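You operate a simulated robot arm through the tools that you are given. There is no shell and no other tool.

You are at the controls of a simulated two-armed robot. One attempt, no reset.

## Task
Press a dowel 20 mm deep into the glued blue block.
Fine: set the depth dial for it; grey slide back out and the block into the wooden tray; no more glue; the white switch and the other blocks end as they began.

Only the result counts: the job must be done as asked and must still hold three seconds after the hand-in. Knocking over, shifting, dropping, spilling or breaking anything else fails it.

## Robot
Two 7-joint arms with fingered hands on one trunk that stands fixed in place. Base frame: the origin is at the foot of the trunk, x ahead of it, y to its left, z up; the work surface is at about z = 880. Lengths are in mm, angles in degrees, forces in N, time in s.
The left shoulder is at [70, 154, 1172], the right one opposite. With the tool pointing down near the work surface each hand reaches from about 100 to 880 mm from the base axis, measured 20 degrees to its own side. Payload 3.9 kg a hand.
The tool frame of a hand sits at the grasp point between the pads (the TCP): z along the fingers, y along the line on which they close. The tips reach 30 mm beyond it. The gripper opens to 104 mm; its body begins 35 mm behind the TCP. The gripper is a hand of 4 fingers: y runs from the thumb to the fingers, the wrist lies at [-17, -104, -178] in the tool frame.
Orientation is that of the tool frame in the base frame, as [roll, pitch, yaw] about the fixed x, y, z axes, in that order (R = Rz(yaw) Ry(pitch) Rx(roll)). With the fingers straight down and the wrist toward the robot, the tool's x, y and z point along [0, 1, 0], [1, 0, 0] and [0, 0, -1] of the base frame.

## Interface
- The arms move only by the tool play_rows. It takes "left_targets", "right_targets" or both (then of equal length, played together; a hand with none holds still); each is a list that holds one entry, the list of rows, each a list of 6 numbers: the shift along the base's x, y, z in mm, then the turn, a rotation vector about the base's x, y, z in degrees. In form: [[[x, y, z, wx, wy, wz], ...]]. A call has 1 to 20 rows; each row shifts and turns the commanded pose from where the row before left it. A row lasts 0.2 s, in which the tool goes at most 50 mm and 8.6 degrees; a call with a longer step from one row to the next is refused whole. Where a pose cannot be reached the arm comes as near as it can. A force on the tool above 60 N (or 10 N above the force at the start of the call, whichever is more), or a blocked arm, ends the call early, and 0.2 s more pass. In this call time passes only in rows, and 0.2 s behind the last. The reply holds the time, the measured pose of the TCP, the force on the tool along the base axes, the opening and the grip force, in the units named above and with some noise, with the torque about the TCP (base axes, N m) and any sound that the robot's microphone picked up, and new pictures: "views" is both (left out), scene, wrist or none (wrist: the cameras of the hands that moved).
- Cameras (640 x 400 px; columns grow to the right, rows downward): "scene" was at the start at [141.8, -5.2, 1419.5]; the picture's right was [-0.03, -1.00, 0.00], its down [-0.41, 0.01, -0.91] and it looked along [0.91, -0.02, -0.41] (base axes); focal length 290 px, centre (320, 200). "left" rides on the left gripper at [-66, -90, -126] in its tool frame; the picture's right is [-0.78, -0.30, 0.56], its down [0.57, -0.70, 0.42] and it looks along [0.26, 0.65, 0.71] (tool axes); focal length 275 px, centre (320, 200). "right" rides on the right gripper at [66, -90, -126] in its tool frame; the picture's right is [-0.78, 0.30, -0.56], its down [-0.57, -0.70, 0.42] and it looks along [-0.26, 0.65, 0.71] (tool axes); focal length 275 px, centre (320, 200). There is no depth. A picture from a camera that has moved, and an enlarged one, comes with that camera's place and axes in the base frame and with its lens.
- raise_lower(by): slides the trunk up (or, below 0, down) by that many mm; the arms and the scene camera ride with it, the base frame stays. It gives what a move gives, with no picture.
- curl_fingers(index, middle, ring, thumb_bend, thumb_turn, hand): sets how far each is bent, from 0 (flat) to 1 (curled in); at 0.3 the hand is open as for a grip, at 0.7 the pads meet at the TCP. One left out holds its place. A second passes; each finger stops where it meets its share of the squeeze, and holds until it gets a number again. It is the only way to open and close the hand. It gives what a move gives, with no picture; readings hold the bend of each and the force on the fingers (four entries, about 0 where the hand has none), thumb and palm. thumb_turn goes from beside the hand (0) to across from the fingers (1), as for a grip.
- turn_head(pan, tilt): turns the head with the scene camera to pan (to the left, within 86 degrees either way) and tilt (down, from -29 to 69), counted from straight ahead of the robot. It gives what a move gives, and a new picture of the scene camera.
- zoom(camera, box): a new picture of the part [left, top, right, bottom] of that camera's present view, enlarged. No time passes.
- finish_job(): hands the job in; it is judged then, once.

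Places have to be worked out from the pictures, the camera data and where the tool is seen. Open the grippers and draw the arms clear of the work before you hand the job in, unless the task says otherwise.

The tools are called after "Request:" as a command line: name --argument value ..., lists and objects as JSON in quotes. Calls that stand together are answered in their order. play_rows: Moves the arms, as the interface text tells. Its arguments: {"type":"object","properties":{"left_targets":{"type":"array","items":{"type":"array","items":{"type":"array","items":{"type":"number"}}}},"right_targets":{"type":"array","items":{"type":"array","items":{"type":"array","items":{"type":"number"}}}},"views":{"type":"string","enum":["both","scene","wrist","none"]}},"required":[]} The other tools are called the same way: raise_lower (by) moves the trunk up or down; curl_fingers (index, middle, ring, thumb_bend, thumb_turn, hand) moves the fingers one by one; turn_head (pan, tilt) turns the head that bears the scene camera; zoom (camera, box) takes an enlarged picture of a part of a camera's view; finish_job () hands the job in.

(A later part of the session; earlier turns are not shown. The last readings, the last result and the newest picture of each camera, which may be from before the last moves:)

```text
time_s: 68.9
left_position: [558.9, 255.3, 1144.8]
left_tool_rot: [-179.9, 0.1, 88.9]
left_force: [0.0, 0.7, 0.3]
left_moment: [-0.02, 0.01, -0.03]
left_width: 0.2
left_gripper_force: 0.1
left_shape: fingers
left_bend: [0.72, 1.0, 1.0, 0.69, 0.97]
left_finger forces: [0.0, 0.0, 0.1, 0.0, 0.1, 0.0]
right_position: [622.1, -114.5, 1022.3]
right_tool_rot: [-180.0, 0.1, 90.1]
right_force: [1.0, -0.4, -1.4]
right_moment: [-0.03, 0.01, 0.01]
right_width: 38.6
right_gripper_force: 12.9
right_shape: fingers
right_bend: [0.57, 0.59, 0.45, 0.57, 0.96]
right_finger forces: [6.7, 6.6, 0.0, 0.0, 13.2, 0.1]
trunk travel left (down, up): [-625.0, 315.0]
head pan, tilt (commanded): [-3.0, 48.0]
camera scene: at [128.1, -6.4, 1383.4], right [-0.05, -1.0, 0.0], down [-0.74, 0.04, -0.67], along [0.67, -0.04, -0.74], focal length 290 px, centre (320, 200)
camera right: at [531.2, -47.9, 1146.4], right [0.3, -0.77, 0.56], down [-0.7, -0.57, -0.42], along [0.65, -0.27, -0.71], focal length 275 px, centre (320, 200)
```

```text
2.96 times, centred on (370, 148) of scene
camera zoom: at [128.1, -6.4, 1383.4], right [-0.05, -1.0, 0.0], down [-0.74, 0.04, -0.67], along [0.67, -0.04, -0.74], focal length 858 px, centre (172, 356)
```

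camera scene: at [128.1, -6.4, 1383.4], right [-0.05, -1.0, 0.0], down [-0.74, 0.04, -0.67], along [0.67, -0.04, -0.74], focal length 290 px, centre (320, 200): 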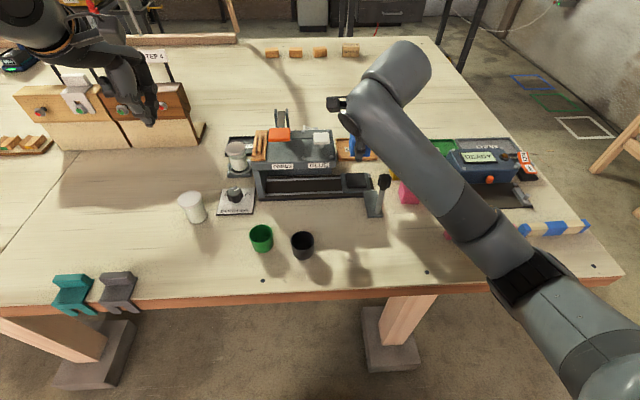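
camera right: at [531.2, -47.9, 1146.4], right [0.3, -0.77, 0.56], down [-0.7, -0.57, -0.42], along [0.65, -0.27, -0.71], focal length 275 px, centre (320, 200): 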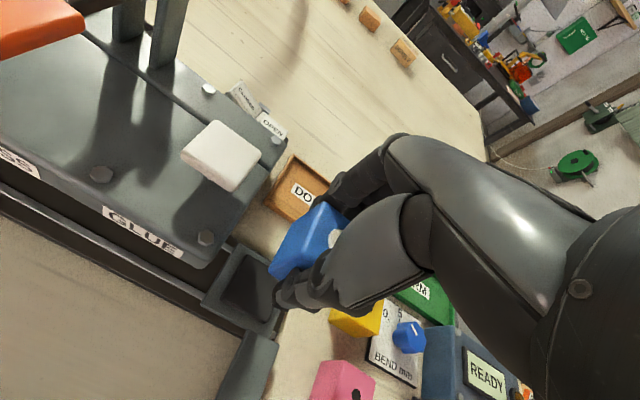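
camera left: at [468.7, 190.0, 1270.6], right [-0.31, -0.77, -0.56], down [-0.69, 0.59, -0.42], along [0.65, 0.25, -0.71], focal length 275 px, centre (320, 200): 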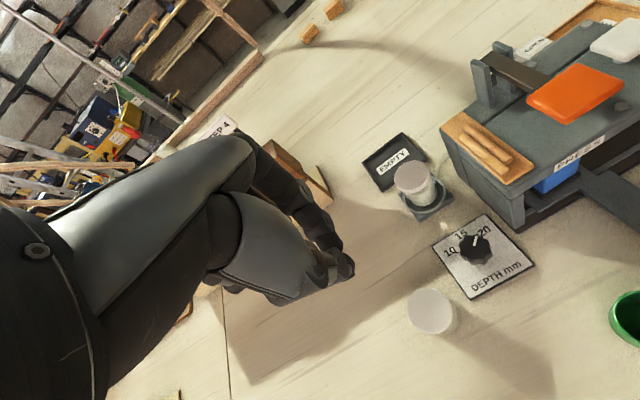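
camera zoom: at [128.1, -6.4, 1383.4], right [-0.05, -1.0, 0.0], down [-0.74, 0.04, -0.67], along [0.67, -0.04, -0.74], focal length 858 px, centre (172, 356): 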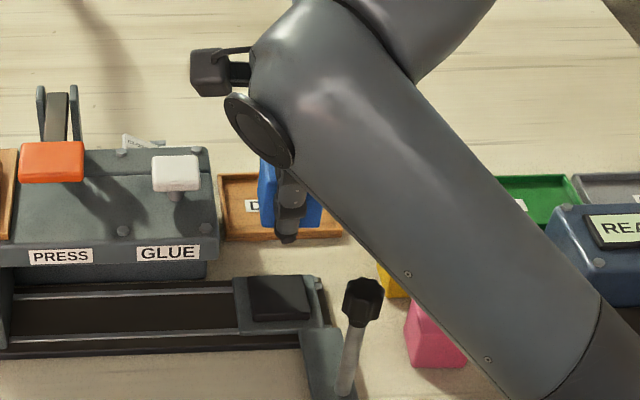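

The block lifted cleanly. The tray rim is about 8 mm high and my fingertips are only ~7 mm above the block's underside, so I'd rather regrip higher: set the block back on the slide pad along the same path.

Request:
play_rows --right_targets '[[[0, 0, -30, 0, 0, 0], [0, 0, -25, 0, 0, 0], [0, 0, -15, 0, 0, 0], [0, 0, -6, 0, 0, 0], [0, 0, -4, 0, 0, 0]]]' --views "wrist"

Request:
zoom --camera "right" --box '[180, 150, 400, 370]'

```text
time_s: 70.1
left_position: [559.3, 254.9, 1144.9]
left_tool_rot: [-180.0, 0.0, 88.9]
left_force: [0.6, 0.2, 0.2]
left_moment: [0.01, -0.02, -0.02]
left_width: 0.0
left_gripper_force: 0.1
left_shape: fingers
left_bend: [0.72, 1.0, 1.0, 0.69, 0.97]
left_finger forces: [0.1, 0.0, 0.0, 0.1, 0.0, 0.0]
right_position: [623.1, -114.2, 940.1]
right_tool_rot: [-180.0, 0.1, 90.1]
right_force: [0.8, 0.8, 0.0]
right_moment: [-0.02, -0.04, -0.02]
right_width: 38.7
right_gripper_force: 13.3
right_shape: fingers
right_bend: [0.57, 0.59, 0.45, 0.57, 0.96]
right_finger forces: [6.6, 7.3, 0.1, 0.1, 13.2, 0.0]
trunk travel left (down, up): [-625.0, 315.0]
head pan, tilt (commanded): [-3.0, 48.0]
camera right: at [531.1, -48.3, 1065.3], right [0.3, -0.77, 0.56], down [-0.7, -0.57, -0.42], along [0.65, -0.27, -0.71], focal length 275 px, centre (320, 200)
```

right: 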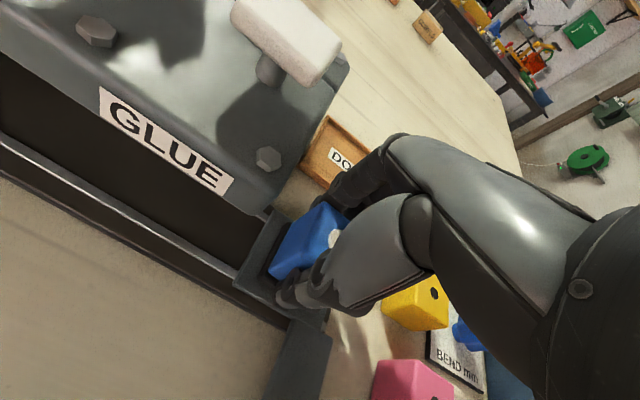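

```text
1.82 times, centred on (290, 260) of right
camera zoom: at [531.1, -48.3, 1065.3], right [0.3, -0.77, 0.56], down [-0.7, -0.57, -0.42], along [0.65, -0.27, -0.71], focal length 500 px, centre (374, 91)
```

zoom: 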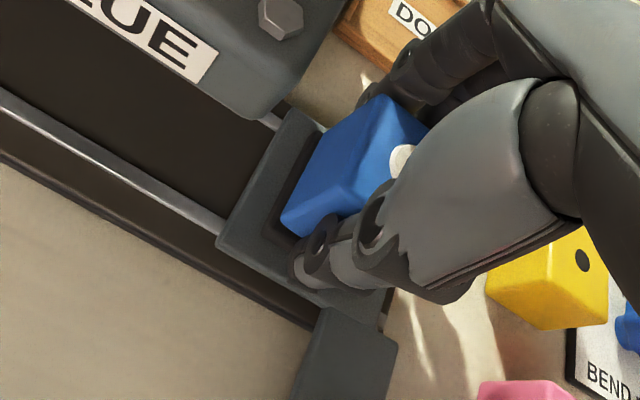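

About 2–3 mm above the pad. Lower the last bit until contact.

Request:
play_rows --right_targets '[[[0, 0, -1.5, 0, 0, 0], [0, 0, -1, 0, 0, 0]]]' --views "none"

```text
time_s: 70.7
left_position: [558.7, 255.4, 1145.8]
left_tool_rot: [-180.0, 0.0, 89.0]
left_force: [-0.8, -0.5, -0.4]
left_moment: [0.02, 0.02, 0.03]
left_width: 0.0
left_gripper_force: 0.0
left_shape: fingers
left_bend: [0.72, 1.0, 1.0, 0.69, 0.97]
left_finger forces: [0.0, 0.1, 0.1, 0.1, 0.0, 0.1]
right_position: [620.9, -115.4, 939.4]
right_tool_rot: [179.6, 0.2, 89.9]
right_force: [3.3, -0.5, 10.3]
right_moment: [-0.11, -0.37, 0.02]
right_width: 38.2
right_gripper_force: 18.3
right_shape: fingers
right_bend: [0.57, 0.59, 0.45, 0.57, 0.96]
right_finger forces: [7.0, 16.3, 0.0, 0.0, 12.9, 0.0]
trunk travel left (down, up): [-625.0, 315.0]
head pan, tilt (commanded): [-3.0, 48.0]
```

On the pad (10 N). Relieve 1 mm and open the fingers partially.

Request:
play_rows --right_targets '[[[0, 0, 1, 0, 0, 0]]]' --views "none"

Request:
curl_fingers --hand "right" --index 0.47 --middle 0.47 --ring 0.4 --thumb_bend 0.47

Request:
zoom --camera "right" --box '[180, 150, 400, 370]'

```text
time_s: 71.1
left_position: [558.3, 255.8, 1146.2]
left_tool_rot: [180.0, 0.1, 89.1]
left_force: [0.3, 0.4, 0.1]
left_moment: [-0.03, 0.02, 0.0]
left_width: 0.3
left_gripper_force: 0.1
left_shape: fingers
left_bend: [0.72, 1.0, 1.0, 0.69, 0.97]
left_finger forces: [0.0, 0.0, 0.0, 0.0, 0.0, 0.0]
right_position: [620.6, -115.0, 939.4]
right_tool_rot: [179.9, 0.1, 89.9]
right_force: [3.2, -0.2, 9.9]
right_moment: [-0.08, -0.41, 0.05]
right_width: 38.3
right_gripper_force: 17.9
right_shape: fingers
right_bend: [0.57, 0.59, 0.45, 0.57, 0.96]
right_finger forces: [7.5, 15.8, 0.0, 0.1, 12.3, 0.0]
trunk travel left (down, up): [-625.0, 315.0]
head pan, tilt (commanded): [-3.0, 48.0]
```

```text
time_s: 72.1
left_position: [559.9, 255.7, 1144.2]
left_tool_rot: [180.0, 0.0, 89.0]
left_force: [0.2, -0.3, 0.9]
left_moment: [-0.02, -0.02, -0.02]
left_width: 0.0
left_gripper_force: 0.0
left_shape: fingers
left_bend: [0.72, 1.0, 1.0, 0.69, 0.97]
left_finger forces: [0.1, 0.1, 0.0, 0.1, 0.0, 0.0]
right_position: [620.4, -117.0, 938.3]
right_tool_rot: [179.9, 0.1, 89.9]
right_force: [-0.4, -0.3, 0.0]
right_moment: [-0.01, 0.01, 0.01]
right_width: 61.0
right_gripper_force: 0.0
right_shape: fingers
right_bend: [0.47, 0.47, 0.4, 0.47, 0.97]
right_finger forces: [0.0, 0.0, 0.0, 0.0, 0.1, 0.1]
trunk travel left (down, up): [-625.0, 315.0]
head pan, tilt (commanded): [-3.0, 48.0]
```

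```text
1.82 times, centred on (290, 260) of right
camera zoom: at [530.6, -49.1, 1063.4], right [0.3, -0.77, 0.56], down [-0.7, -0.57, -0.42], along [0.65, -0.27, -0.71], focal length 500 px, centre (374, 91)
```

zoom: 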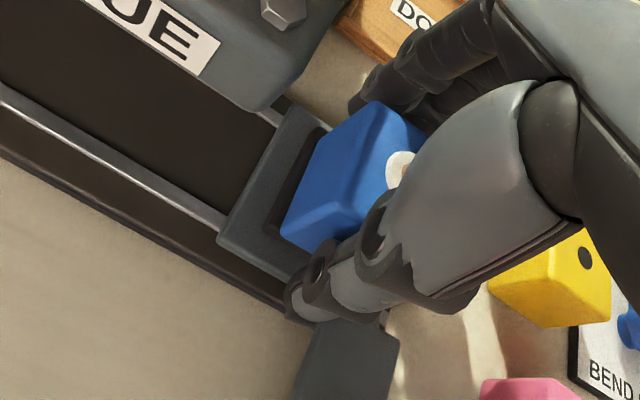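

Block rests on the pad. Raise the hand 9 mm and regrip.

Request:
play_rows --right_targets '[[[0, 0, 5, 0, 0, 0], [0, 0, 4, 0, 0, 0]]]' --views "none"

Request:
curl_fingers --hand "right" --index 0.58 --middle 0.58 --ring 0.45 --thumb_bend 0.58

Request:
curl_fingers --hand "right" --index 0.67 --middle 0.67 --thumb_bend 0.68

Request:
zoom --camera "right" --box '[180, 150, 400, 370]'

```text
time_s: 72.7
left_position: [559.1, 254.8, 1145.0]
left_tool_rot: [179.9, 0.0, 89.0]
left_force: [-0.3, -0.2, 0.2]
left_moment: [0.0, 0.04, 0.03]
left_width: 0.0
left_gripper_force: 0.0
left_shape: fingers
left_bend: [0.72, 1.0, 1.0, 0.69, 0.97]
left_finger forces: [0.0, 0.1, 0.1, 0.1, 0.0, 0.0]
right_position: [621.0, -115.8, 946.4]
right_tool_rot: [180.0, 0.2, 90.0]
right_force: [-0.5, -0.2, 0.4]
right_moment: [-0.01, 0.0, -0.04]
right_width: 61.0
right_gripper_force: 0.1
right_shape: fingers
right_bend: [0.47, 0.47, 0.4, 0.47, 0.97]
right_finger forces: [0.0, 0.0, 0.0, 0.1, 0.1, 0.0]
trunk travel left (down, up): [-625.0, 315.0]
head pan, tilt (commanded): [-3.0, 48.0]
```

```text
time_s: 73.7
left_position: [560.0, 254.9, 1144.3]
left_tool_rot: [-179.9, -0.1, 89.0]
left_force: [-0.8, 0.4, 0.1]
left_moment: [0.0, -0.02, 0.0]
left_width: 0.0
left_gripper_force: 0.1
left_shape: fingers
left_bend: [0.72, 1.0, 1.0, 0.69, 0.97]
left_finger forces: [0.0, 0.0, 0.0, 0.0, 0.0, 0.1]
right_position: [622.2, -116.7, 947.2]
right_tool_rot: [180.0, 0.1, 90.0]
right_force: [-0.3, -0.1, -0.3]
right_moment: [0.0, -0.03, 0.02]
right_width: 41.0
right_gripper_force: 2.3
right_shape: fingers
right_bend: [0.55, 0.56, 0.45, 0.55, 0.97]
right_finger forces: [1.3, 1.3, 0.0, 0.1, 2.4, 0.1]
trunk travel left (down, up): [-625.0, 315.0]
head pan, tilt (commanded): [-3.0, 48.0]
```

```text
time_s: 74.7
left_position: [560.6, 254.2, 1143.7]
left_tool_rot: [-180.0, 0.0, 89.0]
left_force: [-1.2, -0.1, 0.5]
left_moment: [-0.02, 0.04, 0.0]
left_width: 0.0
left_gripper_force: 0.0
left_shape: fingers
left_bend: [0.72, 1.0, 1.0, 0.69, 0.97]
left_finger forces: [0.0, 0.0, 0.0, 0.0, 0.0, 0.0]
right_position: [621.2, -116.9, 947.3]
right_tool_rot: [180.0, 0.1, 90.0]
right_force: [0.3, -0.1, 1.2]
right_moment: [-0.01, -0.07, 0.0]
right_width: 38.9
right_gripper_force: 14.0
right_shape: fingers
right_bend: [0.58, 0.6, 0.45, 0.56, 0.96]
right_finger forces: [7.3, 7.3, 0.1, 0.0, 14.0, 0.0]
trunk travel left (down, up): [-625.0, 315.0]
head pan, tilt (commanded): [-3.0, 48.0]
```

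```text
1.82 times, centred on (290, 260) of right
camera zoom: at [531.4, -49.3, 1072.5], right [0.3, -0.77, 0.56], down [-0.7, -0.57, -0.42], along [0.65, -0.27, -0.71], focal length 500 px, centre (374, 91)
```

zoom: 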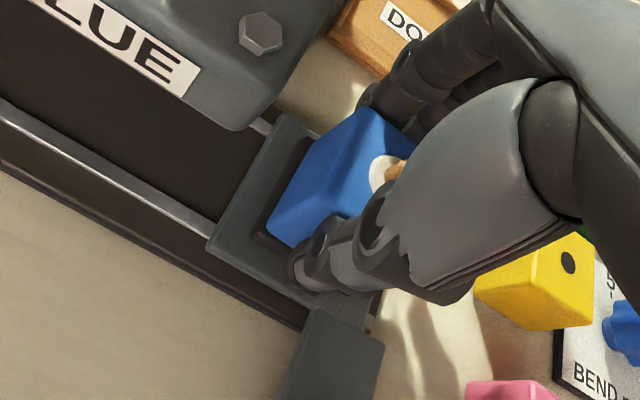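

Good higher grip (14 N). Lift 80 mm, then carry toward the DONE tray.

Request:
play_rows --right_targets '[[[0, 0, 4, 0, 0, 0], [0, 0, 8, 0, 0, 0], [0, 0, 18, 0, 0, 0], [0, 0, 25, 0, 0, 0], [0, 0, 25, 0, 0, 0], [10, -10, 0, 0, 0, 0], [20, -12, 0, 0, 0, 0], [25, -10, 0, 0, 0, 0]]]' --views "both"

Request:
zoom --camera "right" --box '[180, 130, 400, 350]'

Request:
zoom --camera "scene" --box '[300, 80, 440, 215]'

```text
time_s: 76.5
left_position: [559.4, 254.2, 1144.7]
left_tool_rot: [-179.9, 0.0, 89.0]
left_force: [-0.5, 0.2, -0.7]
left_moment: [-0.05, 0.01, 0.01]
left_width: 0.0
left_gripper_force: 0.1
left_shape: fingers
left_bend: [0.72, 1.0, 1.0, 0.69, 0.97]
left_finger forces: [0.0, 0.0, 0.0, 0.0, 0.1, 0.1]
right_position: [678.3, -147.5, 1027.3]
right_tool_rot: [-179.8, 0.1, 90.0]
right_force: [0.6, 0.1, -0.8]
right_moment: [0.0, 0.01, 0.03]
right_width: 38.7
right_gripper_force: 14.0
right_shape: fingers
right_bend: [0.58, 0.6, 0.45, 0.57, 0.96]
right_finger forces: [7.2, 6.7, 0.1, 0.0, 13.7, 0.0]
trunk travel left (down, up): [-625.0, 315.0]
head pan, tilt (commanded): [-3.0, 48.0]
camera scene: at [129.2, -6.9, 1383.3], right [-0.05, -1.0, 0.0], down [-0.74, 0.04, -0.67], along [0.67, -0.04, -0.74], focal length 290 px, centre (320, 200)
camera right: at [588.0, -82.3, 1151.9], right [0.3, -0.77, 0.56], down [-0.7, -0.57, -0.42], along [0.65, -0.27, -0.71], focal length 275 px, centre (320, 200)
```

scene: 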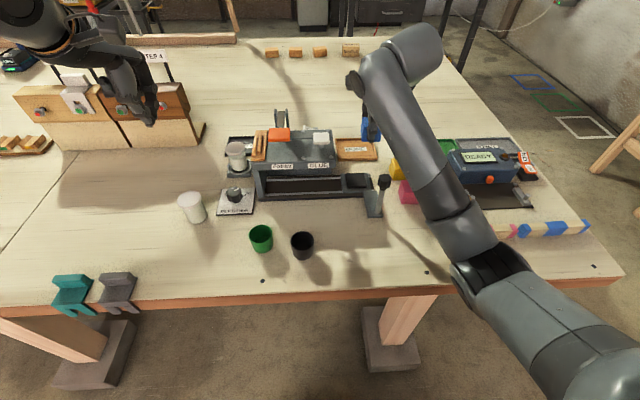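
right: 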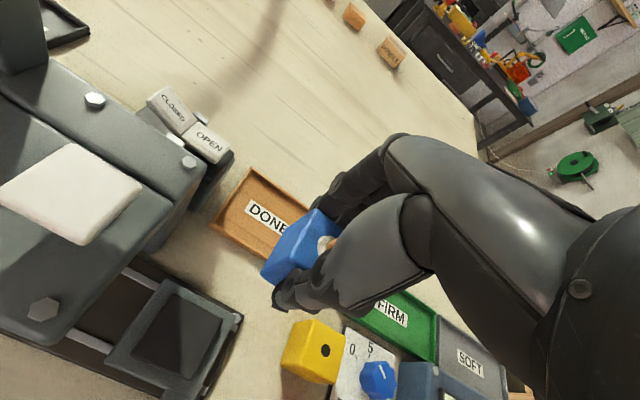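

```text
1.82 times, centred on (290, 240) of right
camera zoom: at [588.0, -82.3, 1151.9], right [0.3, -0.77, 0.56], down [-0.7, -0.57, -0.42], along [0.65, -0.27, -0.71], focal length 500 px, centre (374, 127)
```

zoom: 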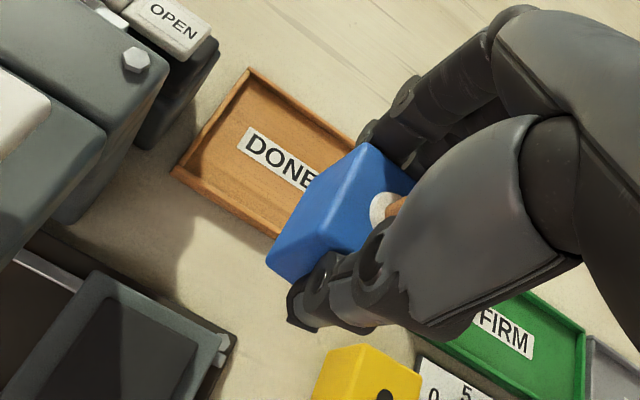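

```text
2.96 times, centred on (370, 148) of scene
camera zoom: at [129.2, -6.9, 1383.3], right [-0.05, -1.0, 0.0], down [-0.74, 0.04, -0.67], along [0.67, -0.04, -0.74], focal length 858 px, centre (172, 356)
```

zoom: 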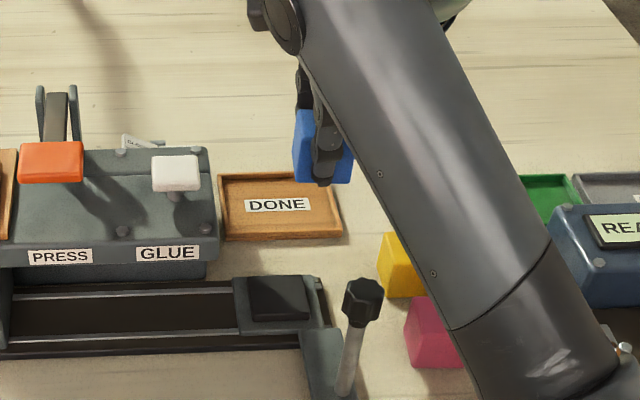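

Tray corners re-confirmed (x 715–804, y −85…−186). Carry on to above the tray centre (760,−145) and lower to ~20 mm above the floor.

Request:
play_rows --right_targets '[[[20, 0, 0, 0, 0, 0], [28, 1, 0, 0, 0, 0], [24, 1, 0, 0, 0, 0], [10, 0, 0, 0, 0, 0], [0, 0, -15, 0, 0, 0], [0, 0, -25, 0, 0, 0], [0, 0, -25, 0, 0, 0], [0, 0, -10, 0, 0, 0]]]' --views "both"

Request:
zoom --camera "right" --box '[180, 130, 400, 350]'

Request:
zoom --camera "scene" --box '[300, 80, 440, 215]'

```text
time_s: 78.3
left_position: [560.7, 255.0, 1144.4]
left_tool_rot: [-179.9, 0.0, 89.0]
left_force: [1.3, 0.6, -0.1]
left_moment: [-0.01, -0.02, 0.0]
left_width: 0.0
left_gripper_force: 0.0
left_shape: fingers
left_bend: [0.72, 1.0, 1.0, 0.69, 0.97]
left_finger forces: [0.0, 0.0, 0.0, 0.0, 0.0, 0.0]
right_position: [758.8, -144.3, 951.9]
right_tool_rot: [-180.0, 0.0, 90.0]
right_force: [0.3, 0.3, -1.1]
right_moment: [0.01, 0.04, 0.01]
right_width: 38.8
right_gripper_force: 14.0
right_shape: fingers
right_bend: [0.58, 0.6, 0.45, 0.57, 0.96]
right_finger forces: [7.1, 6.5, 0.0, 0.0, 13.7, 0.0]
trunk travel left (down, up): [-625.0, 315.0]
head pan, tilt (commanded): [-3.0, 48.0]
camera scene: at [128.4, -6.9, 1383.4], right [-0.05, -1.0, 0.0], down [-0.74, 0.04, -0.67], along [0.67, -0.04, -0.74], focal length 290 px, centre (320, 200)
camera right: at [668.3, -78.5, 1076.8], right [0.3, -0.77, 0.56], down [-0.7, -0.57, -0.42], along [0.65, -0.27, -0.71], focal length 275 px, centre (320, 200)
```

scene: 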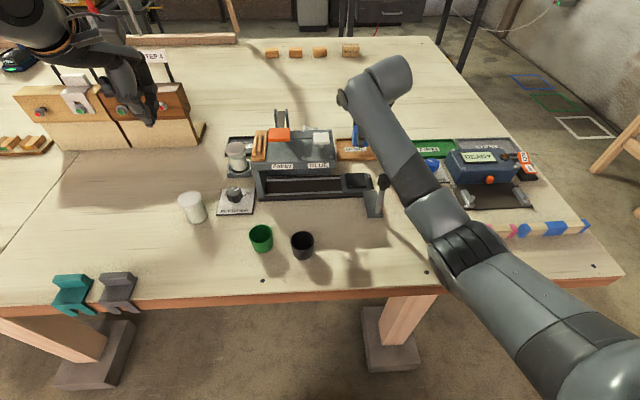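
right: 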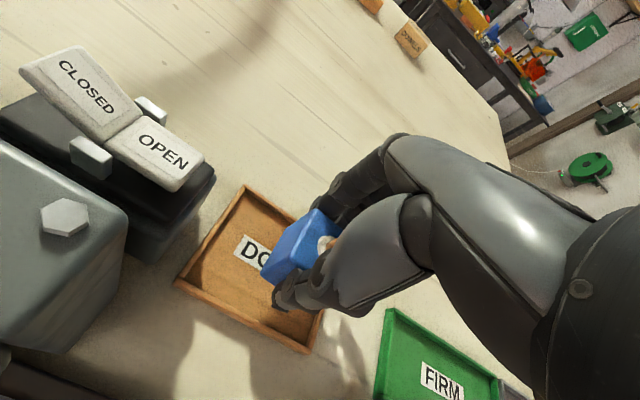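

```text
1.82 times, centred on (290, 240) of right
camera zoom: at [668.3, -78.5, 1076.8], right [0.3, -0.77, 0.56], down [-0.7, -0.57, -0.42], along [0.65, -0.27, -0.71], focal length 500 px, centre (374, 127)
```

zoom: 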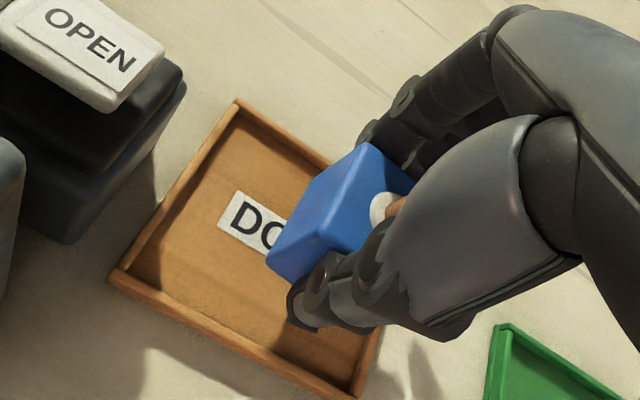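

```text
2.96 times, centred on (370, 148) of scene
camera zoom: at [128.4, -6.9, 1383.4], right [-0.05, -1.0, 0.0], down [-0.74, 0.04, -0.67], along [0.67, -0.04, -0.74], focal length 858 px, centre (172, 356)
```

zoom: 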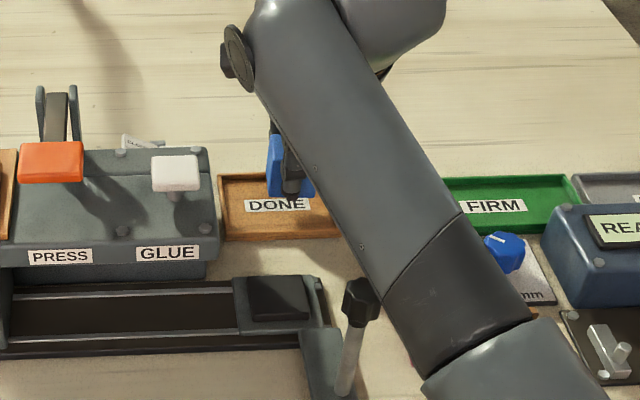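

The block hovers above the tray's middle. Lower until it touches the tray floor.

Request:
play_rows --right_targets '[[[0, 0, -8, 0, 0, 0], [0, 0, -6, 0, 0, 0], [0, 0, -3, 0, 0, 0]]]' --views "none"

Request:
zoom --camera "right" --box '[180, 130, 400, 350]'

```text
time_s: 79.1
left_position: [559.8, 255.1, 1145.0]
left_tool_rot: [179.9, -0.1, 89.0]
left_force: [0.7, 0.4, -0.2]
left_moment: [-0.05, 0.0, 0.02]
left_width: 0.0
left_gripper_force: 0.0
left_shape: fingers
left_bend: [0.72, 1.0, 1.0, 0.69, 0.97]
left_finger forces: [0.1, 0.0, 0.0, 0.0, 0.0, 0.0]
right_position: [758.4, -145.3, 934.6]
right_tool_rot: [179.9, 0.1, 90.0]
right_force: [-0.7, -0.4, -0.6]
right_moment: [0.0, -0.01, -0.01]
right_width: 38.5
right_gripper_force: 13.6
right_shape: fingers
right_bend: [0.58, 0.6, 0.45, 0.57, 0.96]
right_finger forces: [7.1, 6.6, 0.0, 0.0, 13.7, 0.1]
trunk travel left (down, up): [-625.0, 315.0]
head pan, tilt (commanded): [-3.0, 48.0]
```

```text
1.82 times, centred on (290, 240) of right
camera zoom: at [668.2, -78.3, 1060.1], right [0.3, -0.77, 0.56], down [-0.7, -0.57, -0.42], along [0.65, -0.27, -0.71], focal length 500 px, centre (374, 127)
```

zoom: 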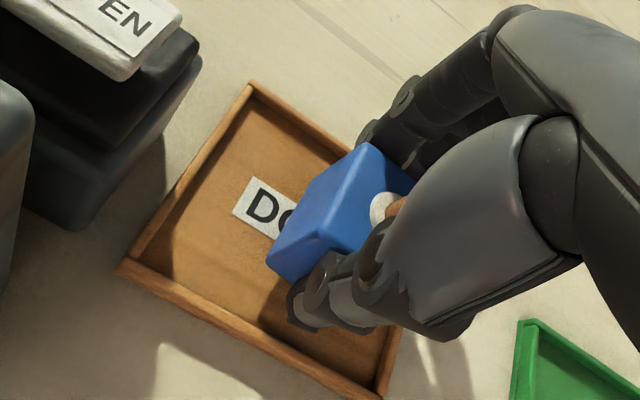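

Nearly there; lower in 2 mm steps until contact.

Request:
play_rows --right_targets '[[[0, 0, -1.5, 0, 0, 0], [0, 0, -1.5, 0, 0, 0]]]' --views "none"

```text
time_s: 79.7
left_position: [559.1, 254.9, 1145.0]
left_tool_rot: [-180.0, 0.0, 89.0]
left_force: [0.3, 0.1, -0.1]
left_moment: [0.0, 0.01, 0.0]
left_width: 0.0
left_gripper_force: 0.1
left_shape: fingers
left_bend: [0.72, 1.0, 1.0, 0.69, 0.97]
left_finger forces: [0.0, 0.1, 0.0, 0.0, 0.0, 0.0]
right_position: [757.6, -144.9, 931.1]
right_tool_rot: [-180.0, 0.0, 90.0]
right_force: [-0.6, 0.1, -0.3]
right_moment: [-0.03, 0.0, -0.01]
right_width: 38.6
right_gripper_force: 13.8
right_shape: fingers
right_bend: [0.58, 0.6, 0.45, 0.57, 0.96]
right_finger forces: [7.1, 6.6, 0.1, 0.0, 13.8, 0.0]
trunk travel left (down, up): [-625.0, 315.0]
head pan, tilt (commanded): [-3.0, 48.0]
```

Request:
play_rows --right_targets '[[[0, 0, -1.5, 0, 0, 0], [0, 0, -1, 0, 0, 0]]]' --views "none"

Request:
zoom --camera "right" --box '[180, 130, 400, 350]'

```text
time_s: 80.3
left_position: [559.8, 254.9, 1144.7]
left_tool_rot: [180.0, 0.0, 89.0]
left_force: [-0.7, -0.3, -0.2]
left_moment: [-0.01, -0.01, 0.01]
left_width: 0.0
left_gripper_force: 0.0
left_shape: fingers
left_bend: [0.72, 1.0, 1.0, 0.69, 0.97]
left_finger forces: [0.1, 0.0, 0.0, 0.1, 0.0, 0.0]
right_position: [756.5, -145.0, 929.4]
right_tool_rot: [-180.0, 0.1, 90.0]
right_force: [-1.5, -0.9, -0.6]
right_moment: [0.0, -0.02, 0.05]
right_width: 38.5
right_gripper_force: 13.3
right_shape: fingers
right_bend: [0.58, 0.6, 0.45, 0.57, 0.96]
right_finger forces: [7.1, 6.7, 0.0, 0.0, 13.7, 0.1]
trunk travel left (down, up): [-625.0, 315.0]
head pan, tilt (commanded): [-3.0, 48.0]
```

```text
1.82 times, centred on (290, 240) of right
camera zoom: at [667.4, -79.1, 1055.0], right [0.3, -0.77, 0.56], down [-0.7, -0.57, -0.42], along [0.65, -0.27, -0.71], focal length 500 px, centre (374, 127)
```

zoom: 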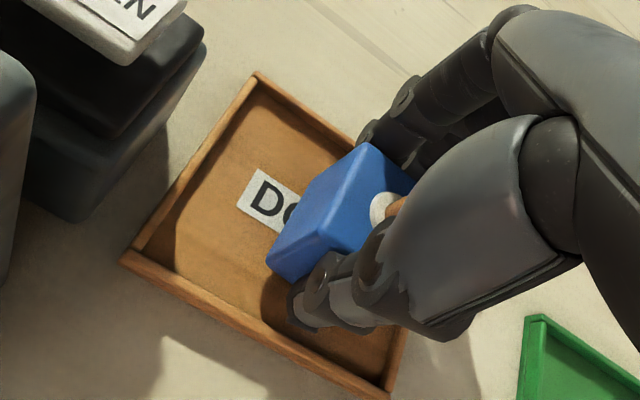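

No contact yet; continue in 1 mm steps.

Request:
play_rows --right_targets '[[[0, 0, -1, 0, 0, 0], [0, 0, -1, 0, 0, 0]]]' --views "none"

```text
time_s: 80.9
left_position: [558.8, 254.5, 1145.4]
left_tool_rot: [180.0, -0.1, 89.1]
left_force: [0.3, -0.3, 0.4]
left_moment: [-0.01, 0.02, -0.03]
left_width: 0.1
left_gripper_force: 0.0
left_shape: fingers
left_bend: [0.72, 1.0, 1.0, 0.69, 0.97]
left_finger forces: [0.0, 0.0, 0.1, 0.1, 0.0, 0.0]
right_position: [757.9, -145.1, 928.0]
right_tool_rot: [179.9, 0.2, 90.0]
right_force: [0.4, 0.6, -0.6]
right_moment: [0.0, 0.03, 0.02]
right_width: 38.6
right_gripper_force: 13.8
right_shape: fingers
right_bend: [0.58, 0.6, 0.45, 0.57, 0.96]
right_finger forces: [7.0, 6.6, 0.0, 0.1, 13.7, 0.0]
trunk travel left (down, up): [-625.0, 315.0]
head pan, tilt (commanded): [-3.0, 48.0]
```

Request:
play_rows --right_targets '[[[0, 0, -1, 0, 0, 0], [0, 0, -1, 0, 0, 0]]]' --views "none"

Request:
zoom --camera "right" --box '[220, 180, 360, 330]'

Request:
zoom --camera "scene" --box '[325, 120, 395, 180]'

```text
time_s: 81.5
left_position: [559.3, 255.7, 1144.8]
left_tool_rot: [179.9, 0.0, 88.9]
left_force: [0.0, 0.5, 0.3]
left_moment: [0.0, 0.03, 0.02]
left_width: 0.0
left_gripper_force: 0.1
left_shape: fingers
left_bend: [0.72, 1.0, 1.0, 0.69, 0.97]
left_finger forces: [0.1, 0.0, 0.0, 0.0, 0.0, 0.1]
right_position: [758.3, -145.8, 925.8]
right_tool_rot: [179.9, 0.2, 89.9]
right_force: [0.2, -0.4, 0.8]
right_moment: [0.0, 0.0, -0.01]
right_width: 38.6
right_gripper_force: 13.6
right_shape: fingers
right_bend: [0.58, 0.6, 0.45, 0.57, 0.96]
right_finger forces: [7.1, 6.8, 0.0, 0.0, 13.7, 0.0]
trunk travel left (down, up): [-625.0, 315.0]
head pan, tilt (commanded): [-3.0, 48.0]
```

```text
2.67 times, centred on (290, 255) of right
camera zoom: at [667.3, -78.7, 1050.9], right [0.3, -0.77, 0.56], down [-0.7, -0.57, -0.42], along [0.65, -0.27, -0.71], focal length 734 px, centre (400, 53)
```

zoom: 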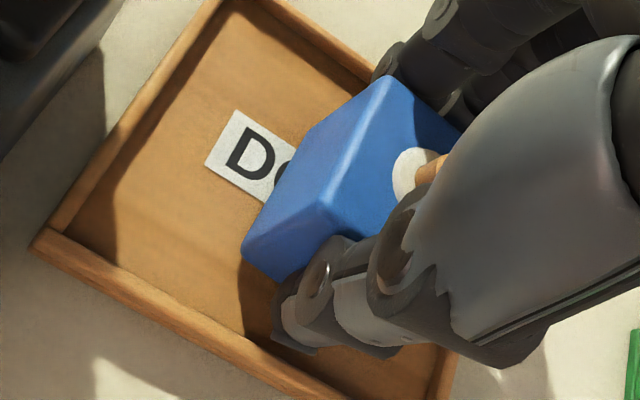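

```text
6.67 times, centred on (360, 150) of scene
camera zoom: at [128.1, -6.8, 1383.5], right [-0.05, -1.0, 0.0], down [-0.74, 0.04, -0.67], along [0.67, -0.04, -0.74], focal length 1931 px, centre (53, 533)
```

zoom: 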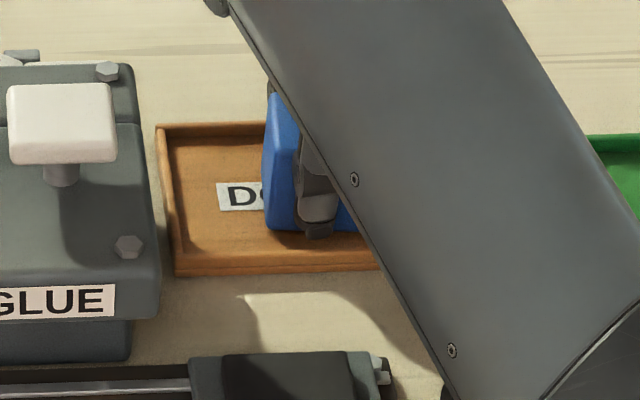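

The block's underside is only a few millimetres above the tray floor. Continue.

Request:
play_rows --right_targets '[[[0, 0, -1, 0, 0, 0], [0, 0, -1, 0, 0, 0]]]' --views "none"

```text
time_s: 82.1
left_position: [559.1, 254.6, 1144.3]
left_tool_rot: [-180.0, 0.0, 89.0]
left_force: [0.2, 0.6, -1.0]
left_moment: [0.01, 0.0, -0.03]
left_width: 0.0
left_gripper_force: 0.1
left_shape: fingers
left_bend: [0.72, 1.0, 1.0, 0.69, 0.97]
left_finger forces: [0.1, 0.0, 0.1, 0.0, 0.0, 0.1]
right_position: [758.0, -145.3, 924.9]
right_tool_rot: [179.9, 0.1, 90.1]
right_force: [0.4, 0.5, 4.1]
right_moment: [-0.04, -0.1, 0.0]
right_width: 38.7
right_gripper_force: 14.0
right_shape: fingers
right_bend: [0.58, 0.6, 0.45, 0.57, 0.96]
right_finger forces: [7.4, 7.1, 0.0, 0.0, 14.2, 0.0]
trunk travel left (down, up): [-625.0, 315.0]
head pan, tilt (commanded): [-3.0, 48.0]
```

Contact with the tray floor (4 N). Release gently in two steps.

Request:
curl_fingers --hand "right" --index 0.52 --middle 0.52 --ring 0.42 --thumb_bend 0.52

Request:
zoom --camera "right" --box '[200, 150, 400, 350]'

```text
time_s: 83.1
left_position: [558.7, 255.6, 1144.3]
left_tool_rot: [180.0, 0.1, 89.1]
left_force: [0.4, -0.6, 0.0]
left_moment: [0.01, 0.02, 0.0]
left_width: 0.0
left_gripper_force: 0.0
left_shape: fingers
left_bend: [0.72, 1.0, 1.0, 0.69, 0.97]
left_finger forces: [0.0, 0.0, 0.1, 0.0, 0.1, 0.1]
right_position: [756.4, -145.6, 922.6]
right_tool_rot: [-180.0, 0.1, 90.0]
right_force: [0.1, 0.4, -0.5]
right_moment: [-0.02, 0.01, 0.0]
right_width: 48.6
right_gripper_force: 0.1
right_shape: fingers
right_bend: [0.52, 0.52, 0.42, 0.52, 0.97]
right_finger forces: [0.0, 0.0, 0.0, 0.0, 0.1, 0.0]
trunk travel left (down, up): [-625.0, 315.0]
head pan, tilt (commanded): [-3.0, 48.0]
```

```text
2.00 times, centred on (300, 250) of right
camera zoom: at [667.4, -78.5, 1048.7], right [0.3, -0.77, 0.56], down [-0.7, -0.57, -0.42], along [0.65, -0.27, -0.71], focal length 551 px, centre (360, 100)
```

zoom: 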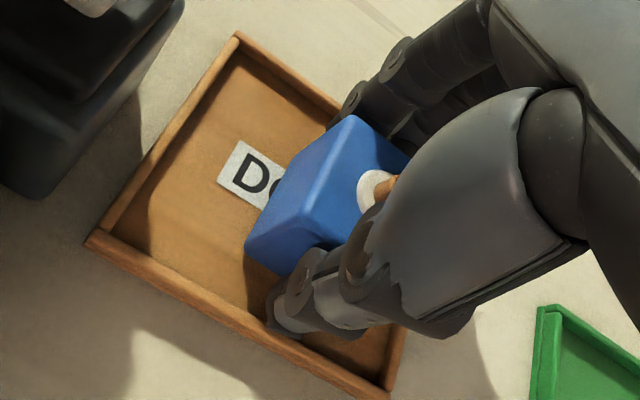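

Block released and standing in the tray. Open a little more and lift straight up.

Request:
curl_fingers --hand "right" --index 0.46 --middle 0.46 --ring 0.42 --thumb_bend 0.46

Request:
play_rows --right_targets '[[[0, 0, 6, 0, 0, 0], [0, 0, 15, 0, 0, 0], [0, 0, 30, 0, 0, 0], [0, 0, 40, 0, 0, 0], [0, 0, 45, 0, 0, 0], [0, 0, 45, 0, 0, 0]]]' --views "both"

Request:
zoom --camera "right" --box '[180, 150, 400, 350]'

Request:
zoom --camera "scene" --box '[300, 100, 440, 215]'

```text
time_s: 84.1
left_position: [558.8, 254.2, 1144.9]
left_tool_rot: [180.0, 0.0, 89.0]
left_force: [-0.1, 0.4, 0.0]
left_moment: [0.0, -0.03, -0.02]
left_width: 0.1
left_gripper_force: 0.0
left_shape: fingers
left_bend: [0.72, 1.0, 1.0, 0.69, 0.97]
left_finger forces: [0.0, 0.0, 0.0, 0.0, 0.1, 0.0]
right_position: [758.7, -143.9, 923.3]
right_tool_rot: [-179.9, 0.1, 90.1]
right_force: [-1.3, 0.2, 0.0]
right_moment: [0.01, 0.01, -0.01]
right_width: 63.4
right_gripper_force: 0.0
right_shape: fingers
right_bend: [0.46, 0.46, 0.42, 0.46, 0.97]
right_finger forces: [0.1, 0.0, 0.0, 0.0, 0.0, 0.0]
trunk travel left (down, up): [-625.0, 315.0]
head pan, tilt (commanded): [-3.0, 48.0]
```

```text
time_s: 85.5
left_position: [557.2, 254.6, 1145.0]
left_tool_rot: [-180.0, 0.0, 89.0]
left_force: [0.7, 0.5, -0.5]
left_moment: [-0.03, -0.01, 0.01]
left_width: 0.0
left_gripper_force: 0.1
left_shape: fingers
left_bend: [0.72, 1.0, 1.0, 0.69, 0.97]
left_finger forces: [0.0, 0.1, 0.0, 0.1, 0.0, 0.0]
right_position: [757.1, -143.3, 1104.9]
right_tool_rot: [-179.9, 0.0, 90.0]
right_force: [0.3, -0.1, -0.8]
right_moment: [-0.02, 0.0, 0.03]
right_width: 63.6
right_gripper_force: 0.1
right_shape: fingers
right_bend: [0.46, 0.46, 0.42, 0.46, 0.97]
right_finger forces: [0.0, 0.0, 0.1, 0.1, 0.1, 0.0]
trunk travel left (down, up): [-625.0, 315.0]
head pan, tilt (commanded): [-3.0, 48.0]
camera scene: at [127.5, -6.3, 1383.4], right [-0.05, -1.0, 0.0], down [-0.74, 0.04, -0.67], along [0.67, -0.04, -0.74], focal length 290 px, centre (320, 200)
camera right: at [666.3, -77.2, 1230.9], right [0.3, -0.77, 0.56], down [-0.7, -0.57, -0.42], along [0.65, -0.27, -0.71], focal length 275 px, centre (320, 200)
```

scene: 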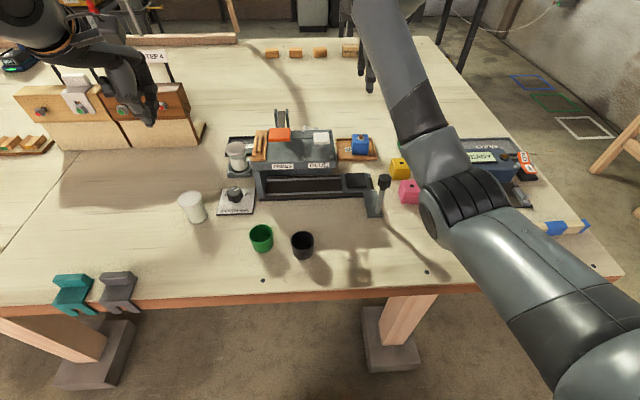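
right: 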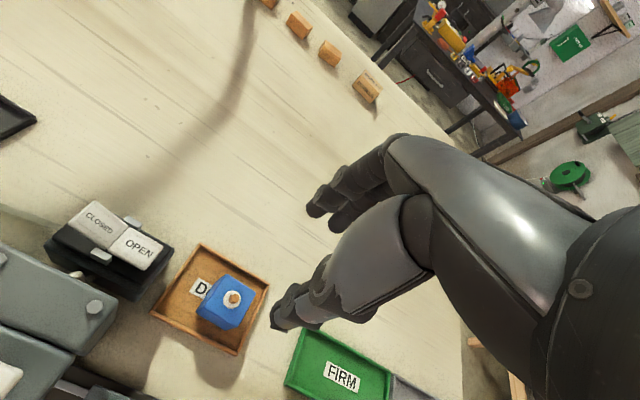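

```text
2.00 times, centred on (290, 250) of right
camera zoom: at [666.3, -77.2, 1230.9], right [0.3, -0.77, 0.56], down [-0.7, -0.57, -0.42], along [0.65, -0.27, -0.71], focal length 551 px, centre (380, 100)
```

zoom: 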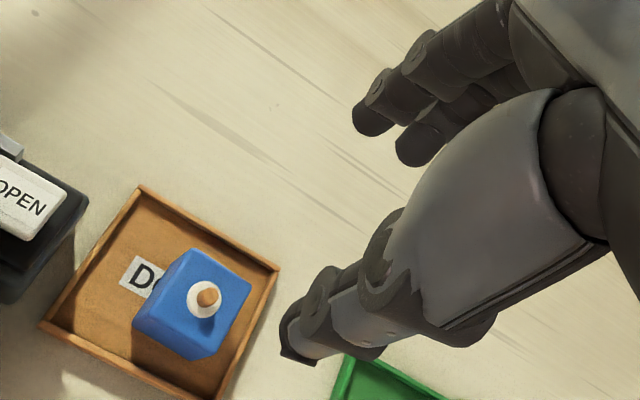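

```text
3.48 times, centred on (370, 158) of scene
camera zoom: at [127.5, -6.3, 1383.4], right [-0.05, -1.0, 0.0], down [-0.74, 0.04, -0.67], along [0.67, -0.04, -0.74], focal length 1007 px, centre (146, 348)
```

zoom: 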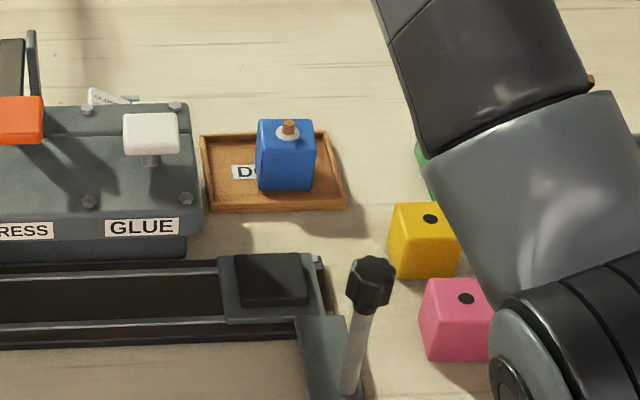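

The blue block with its dowel stands in the DONE tray, the slide is out, and the rocker is unchanged. Retreat both arms up and back toward their starting poses.

Request:
play_rows --right_targets '[[[0, 0, 35, 0, 0, 0], [0, -5, 40, 0, 0, 0], [-20, -8, 40, 0, 0, 0], [-35, -10, 30, 0, 0, 0], [-35, -10, 25, 0, 0, 0], [-35, -15, 15, 0, 0, 0], [-35, -15, 10, 0, 0, 0], [-35, -15, 0, 0, 0, 0], [-35, -15, 0, 0, 0, 0]]]' --left_targets '[[[0, 0, 25, 0, 0, 0], [0, 0, 30, 0, 0, 0], [0, 0, 30, 0, 0, 0], [-10, -5, 30, 0, 0, 0], [-15, -10, 30, 0, 0, 0], [-15, -10, 20, 0, 0, 0], [-15, -10, 5, 0, 0, 0], [-5, -3, 0, 0, 0, 0], [0, 0, 0, 0, 0, 0]]]' --views "none"

Request:
curl_fingers --hand "left" --index 0.3 --middle 0.3 --ring 0.3 --thumb_bend 0.3

Request:
curl_fingers --hand "right" --index 0.3 --middle 0.3 --ring 0.3 --thumb_bend 0.3

Request:
turn_head --pan -3 --tilt 44

Request:
zoom --camera "scene" --box '[200, 90, 440, 250]'

Request:
zoom --camera "scene" --box '[300, 110, 440, 230]'

Request:
zoom --camera "scene" --box '[380, 120, 620, 290]'

```text
time_s: 87.5
left_position: [503.8, 215.4, 1315.1]
left_tool_rot: [-179.9, -0.1, 88.8]
left_force: [-0.6, -0.1, 0.2]
left_moment: [0.02, 0.01, 0.01]
left_width: 0.1
left_gripper_force: 0.1
left_shape: fingers
left_bend: [0.72, 1.0, 1.0, 0.69, 0.97]
left_finger forces: [0.0, 0.0, 0.0, 0.0, 0.0, 0.0]
right_position: [544.1, -303.5, 1214.6]
right_tool_rot: [-169.9, 0.9, 81.6]
right_force: [0.6, -1.0, 0.0]
right_moment: [-0.02, 0.03, 0.03]
right_width: 63.9
right_gripper_force: 0.0
right_shape: fingers
right_bend: [0.46, 0.46, 0.42, 0.46, 0.97]
right_finger forces: [0.1, 0.0, 0.1, 0.0, 0.0, 0.1]
trunk travel left (down, up): [-625.0, 315.0]
head pan, tilt (commanded): [-3.0, 48.0]
stopped in row 9 (right hand): the arm was blocked; the commanded pose is now the measured one
```

```text
time_s: 88.5
left_position: [500.7, 218.0, 1315.9]
left_tool_rot: [-179.9, -0.1, 89.0]
left_force: [-0.2, 0.6, 0.2]
left_moment: [-0.02, 0.01, -0.01]
left_width: 104.3
left_gripper_force: 0.0
left_shape: fingers
left_bend: [0.3, 0.3, 0.3, 0.3, 0.97]
left_finger forces: [0.0, 0.1, 0.1, 0.0, 0.0, 0.0]
right_position: [542.6, -301.2, 1216.5]
right_tool_rot: [-170.2, 1.0, 81.8]
right_force: [0.2, 0.2, -0.4]
right_moment: [0.01, 0.0, -0.03]
right_width: 64.1
right_gripper_force: 0.0
right_shape: fingers
right_bend: [0.46, 0.46, 0.42, 0.46, 0.97]
right_finger forces: [0.0, 0.0, 0.0, 0.0, 0.0, 0.0]
trunk travel left (down, up): [-625.0, 315.0]
head pan, tilt (commanded): [-3.0, 48.0]
```

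```text
time_s: 89.5
left_position: [501.3, 218.0, 1316.0]
left_tool_rot: [-179.9, 0.0, 89.0]
left_force: [0.0, 0.8, 0.0]
left_moment: [0.01, 0.01, 0.0]
left_width: 104.0
left_gripper_force: 0.1
left_shape: fingers
left_bend: [0.3, 0.3, 0.3, 0.3, 0.97]
left_finger forces: [0.0, 0.1, 0.0, 0.0, 0.1, 0.1]
right_position: [542.8, -302.1, 1216.7]
right_tool_rot: [-170.1, 1.0, 81.8]
right_force: [-0.8, 0.0, -0.6]
right_moment: [0.03, 0.02, -0.01]
right_width: 104.2
right_gripper_force: 0.1
right_shape: fingers
right_bend: [0.3, 0.3, 0.3, 0.3, 0.97]
right_finger forces: [0.0, 0.0, 0.0, 0.0, 0.0, 0.0]
trunk travel left (down, up): [-625.0, 315.0]
head pan, tilt (commanded): [-3.0, 48.0]
```

```text
time_s: 90.1
left_position: [500.6, 218.5, 1315.0]
left_tool_rot: [179.9, 0.0, 89.1]
left_force: [0.4, -0.4, 0.6]
left_moment: [0.01, -0.01, 0.02]
left_width: 104.5
left_gripper_force: 0.1
left_shape: fingers
left_bend: [0.3, 0.3, 0.3, 0.3, 0.97]
left_finger forces: [0.0, 0.0, 0.1, 0.0, 0.0, 0.1]
right_position: [544.6, -301.2, 1216.2]
right_tool_rot: [-170.1, 1.0, 81.7]
right_force: [0.0, -0.6, -0.2]
right_moment: [-0.04, -0.02, 0.01]
right_width: 104.3
right_gripper_force: 0.0
right_shape: fingers
right_bend: [0.3, 0.3, 0.3, 0.3, 0.97]
right_finger forces: [0.1, 0.1, 0.1, 0.0, 0.0, 0.0]
trunk travel left (down, up): [-625.0, 315.0]
head pan, tilt (commanded): [-3.0, 44.0]
camera scene: at [131.5, -7.1, 1389.0], right [-0.05, -1.0, 0.0], down [-0.69, 0.04, -0.72], along [0.72, -0.04, -0.69], focal length 290 px, centre (320, 200)
```

scene: 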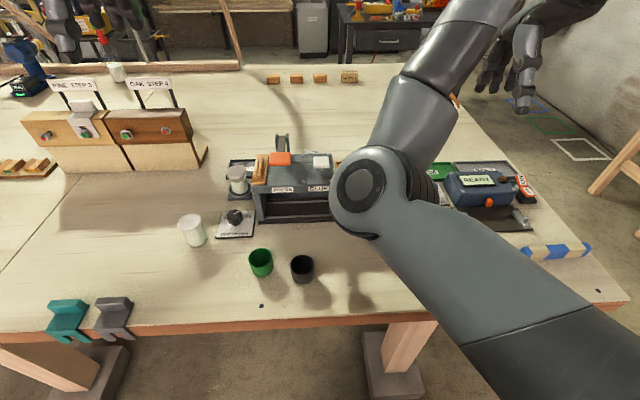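

```text
2.50 times, centred on (320, 170) of scene
camera zoom: at [131.5, -7.1, 1389.0], right [-0.05, -1.0, 0.0], down [-0.69, 0.04, -0.72], along [0.72, -0.04, -0.69], focal length 724 px, centre (320, 275)
```

zoom: 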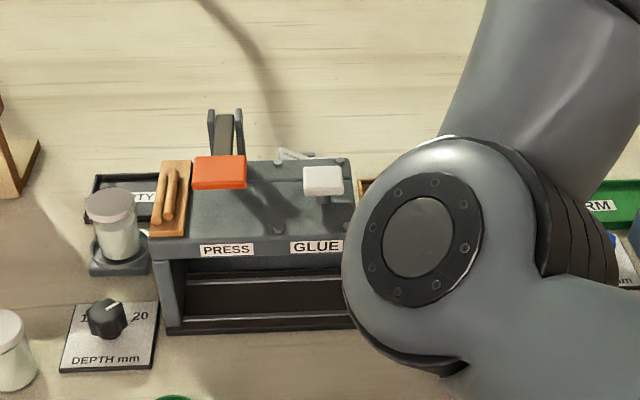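

```text
3.33 times, centred on (370, 170) of scene
camera zoom: at [131.5, -7.1, 1389.0], right [-0.05, -1.0, 0.0], down [-0.69, 0.04, -0.72], along [0.72, -0.04, -0.69], focal length 966 px, centre (153, 300)
```

zoom: 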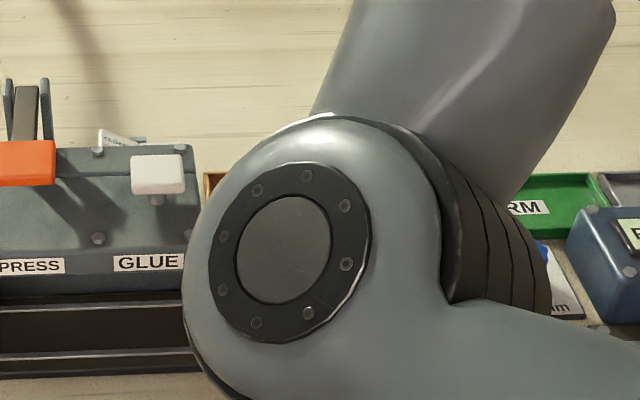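

```text
2.35 times, centred on (500, 205) of scene
camera zoom: at [131.5, -7.1, 1389.0], right [-0.05, -1.0, 0.0], down [-0.69, 0.04, -0.72], along [0.72, -0.04, -0.69], focal length 682 px, centre (-104, 188)
```

zoom: 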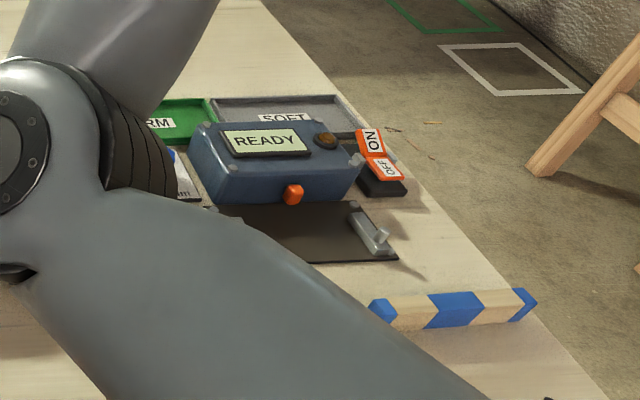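

The right arm stopped early, in an odd elbow posture (elbow ≈(389,−82,1156), well above the bench). I look from the wrist cameras before moving anything.

Request:
zoom --camera "left" --box '[0, 0, 640, 400]'

Request:
zoom --camera "right" --box '[0, 0, 640, 400]'

Request:
turn_head --pan -30 --tilt 40

```text
1.00 times, centred on (320, 200) of left (not enlarged: the box is as wide or as high as the picture)
camera zoom: at [410.1, 153.8, 1441.5], right [-0.31, -0.77, -0.56], down [-0.69, 0.59, -0.42], along [0.65, 0.25, -0.71], focal length 275 px, centre (320, 200)
```

zoom: 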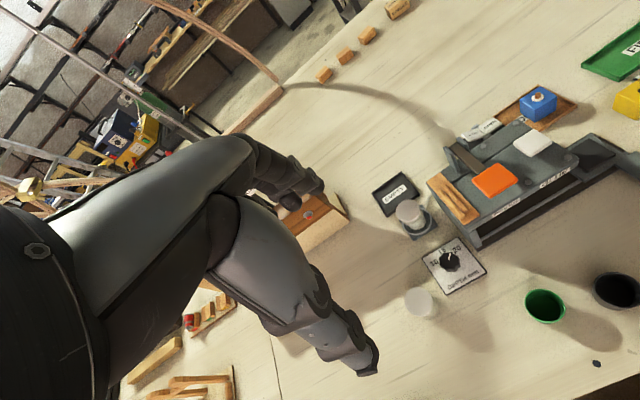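

```text
1.00 times, centred on (320, 200) of right (not enlarged: the box is as wide or as high as the picture)
camera zoom: at [486.3, -223.9, 1354.7], right [0.27, -0.81, 0.51], down [-0.84, -0.46, -0.29], along [0.47, -0.35, -0.81], focal length 275 px, centre (320, 200)
```

zoom: 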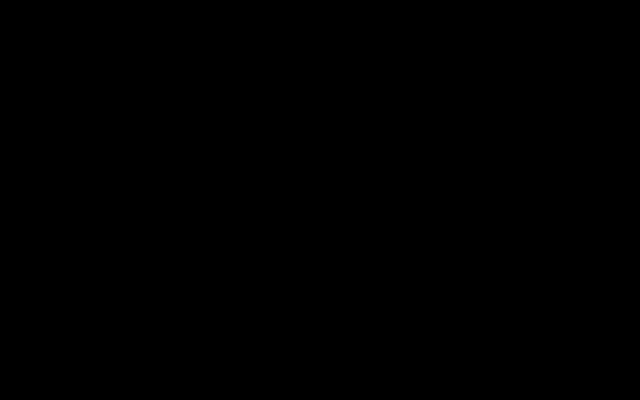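

```text
time_s: 91.0
left_position: [501.0, 218.2, 1315.8]
left_tool_rot: [-180.0, 0.1, 89.1]
left_force: [-0.1, 0.7, 0.9]
left_moment: [0.02, -0.03, 0.04]
left_width: 104.3
left_gripper_force: 0.0
left_shape: fingers
left_bend: [0.3, 0.3, 0.3, 0.3, 0.97]
left_finger forces: [0.0, 0.0, 0.0, 0.0, 0.0, 0.1]
right_position: [543.1, -302.3, 1216.5]
right_tool_rot: [-170.0, 1.1, 81.7]
right_force: [-0.1, -0.2, -0.3]
right_moment: [0.04, 0.06, 0.02]
right_width: 104.2
right_gripper_force: 0.1
right_shape: fingers
right_bend: [0.3, 0.3, 0.3, 0.3, 0.97]
right_finger forces: [0.0, 0.0, 0.0, 0.0, 0.0, 0.1]
trunk travel left (down, up): [-625.0, 315.0]
head pan, tilt (commanded): [-30.0, 40.0]
camera scene: at [123.2, -45.1, 1394.9], right [-0.5, -0.87, 0.0], down [-0.56, 0.32, -0.77], along [0.66, -0.38, -0.64], focal length 290 px, centre (320, 200)
```

scene: 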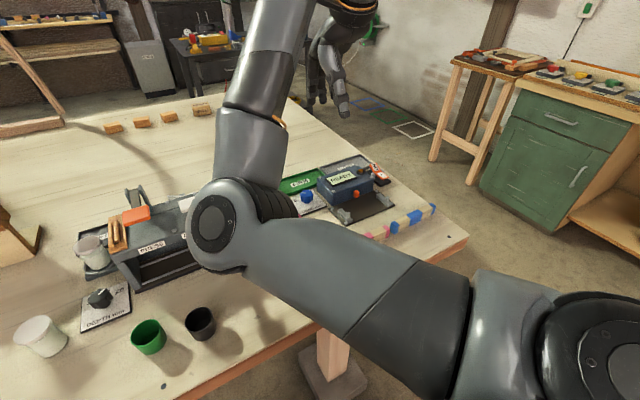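

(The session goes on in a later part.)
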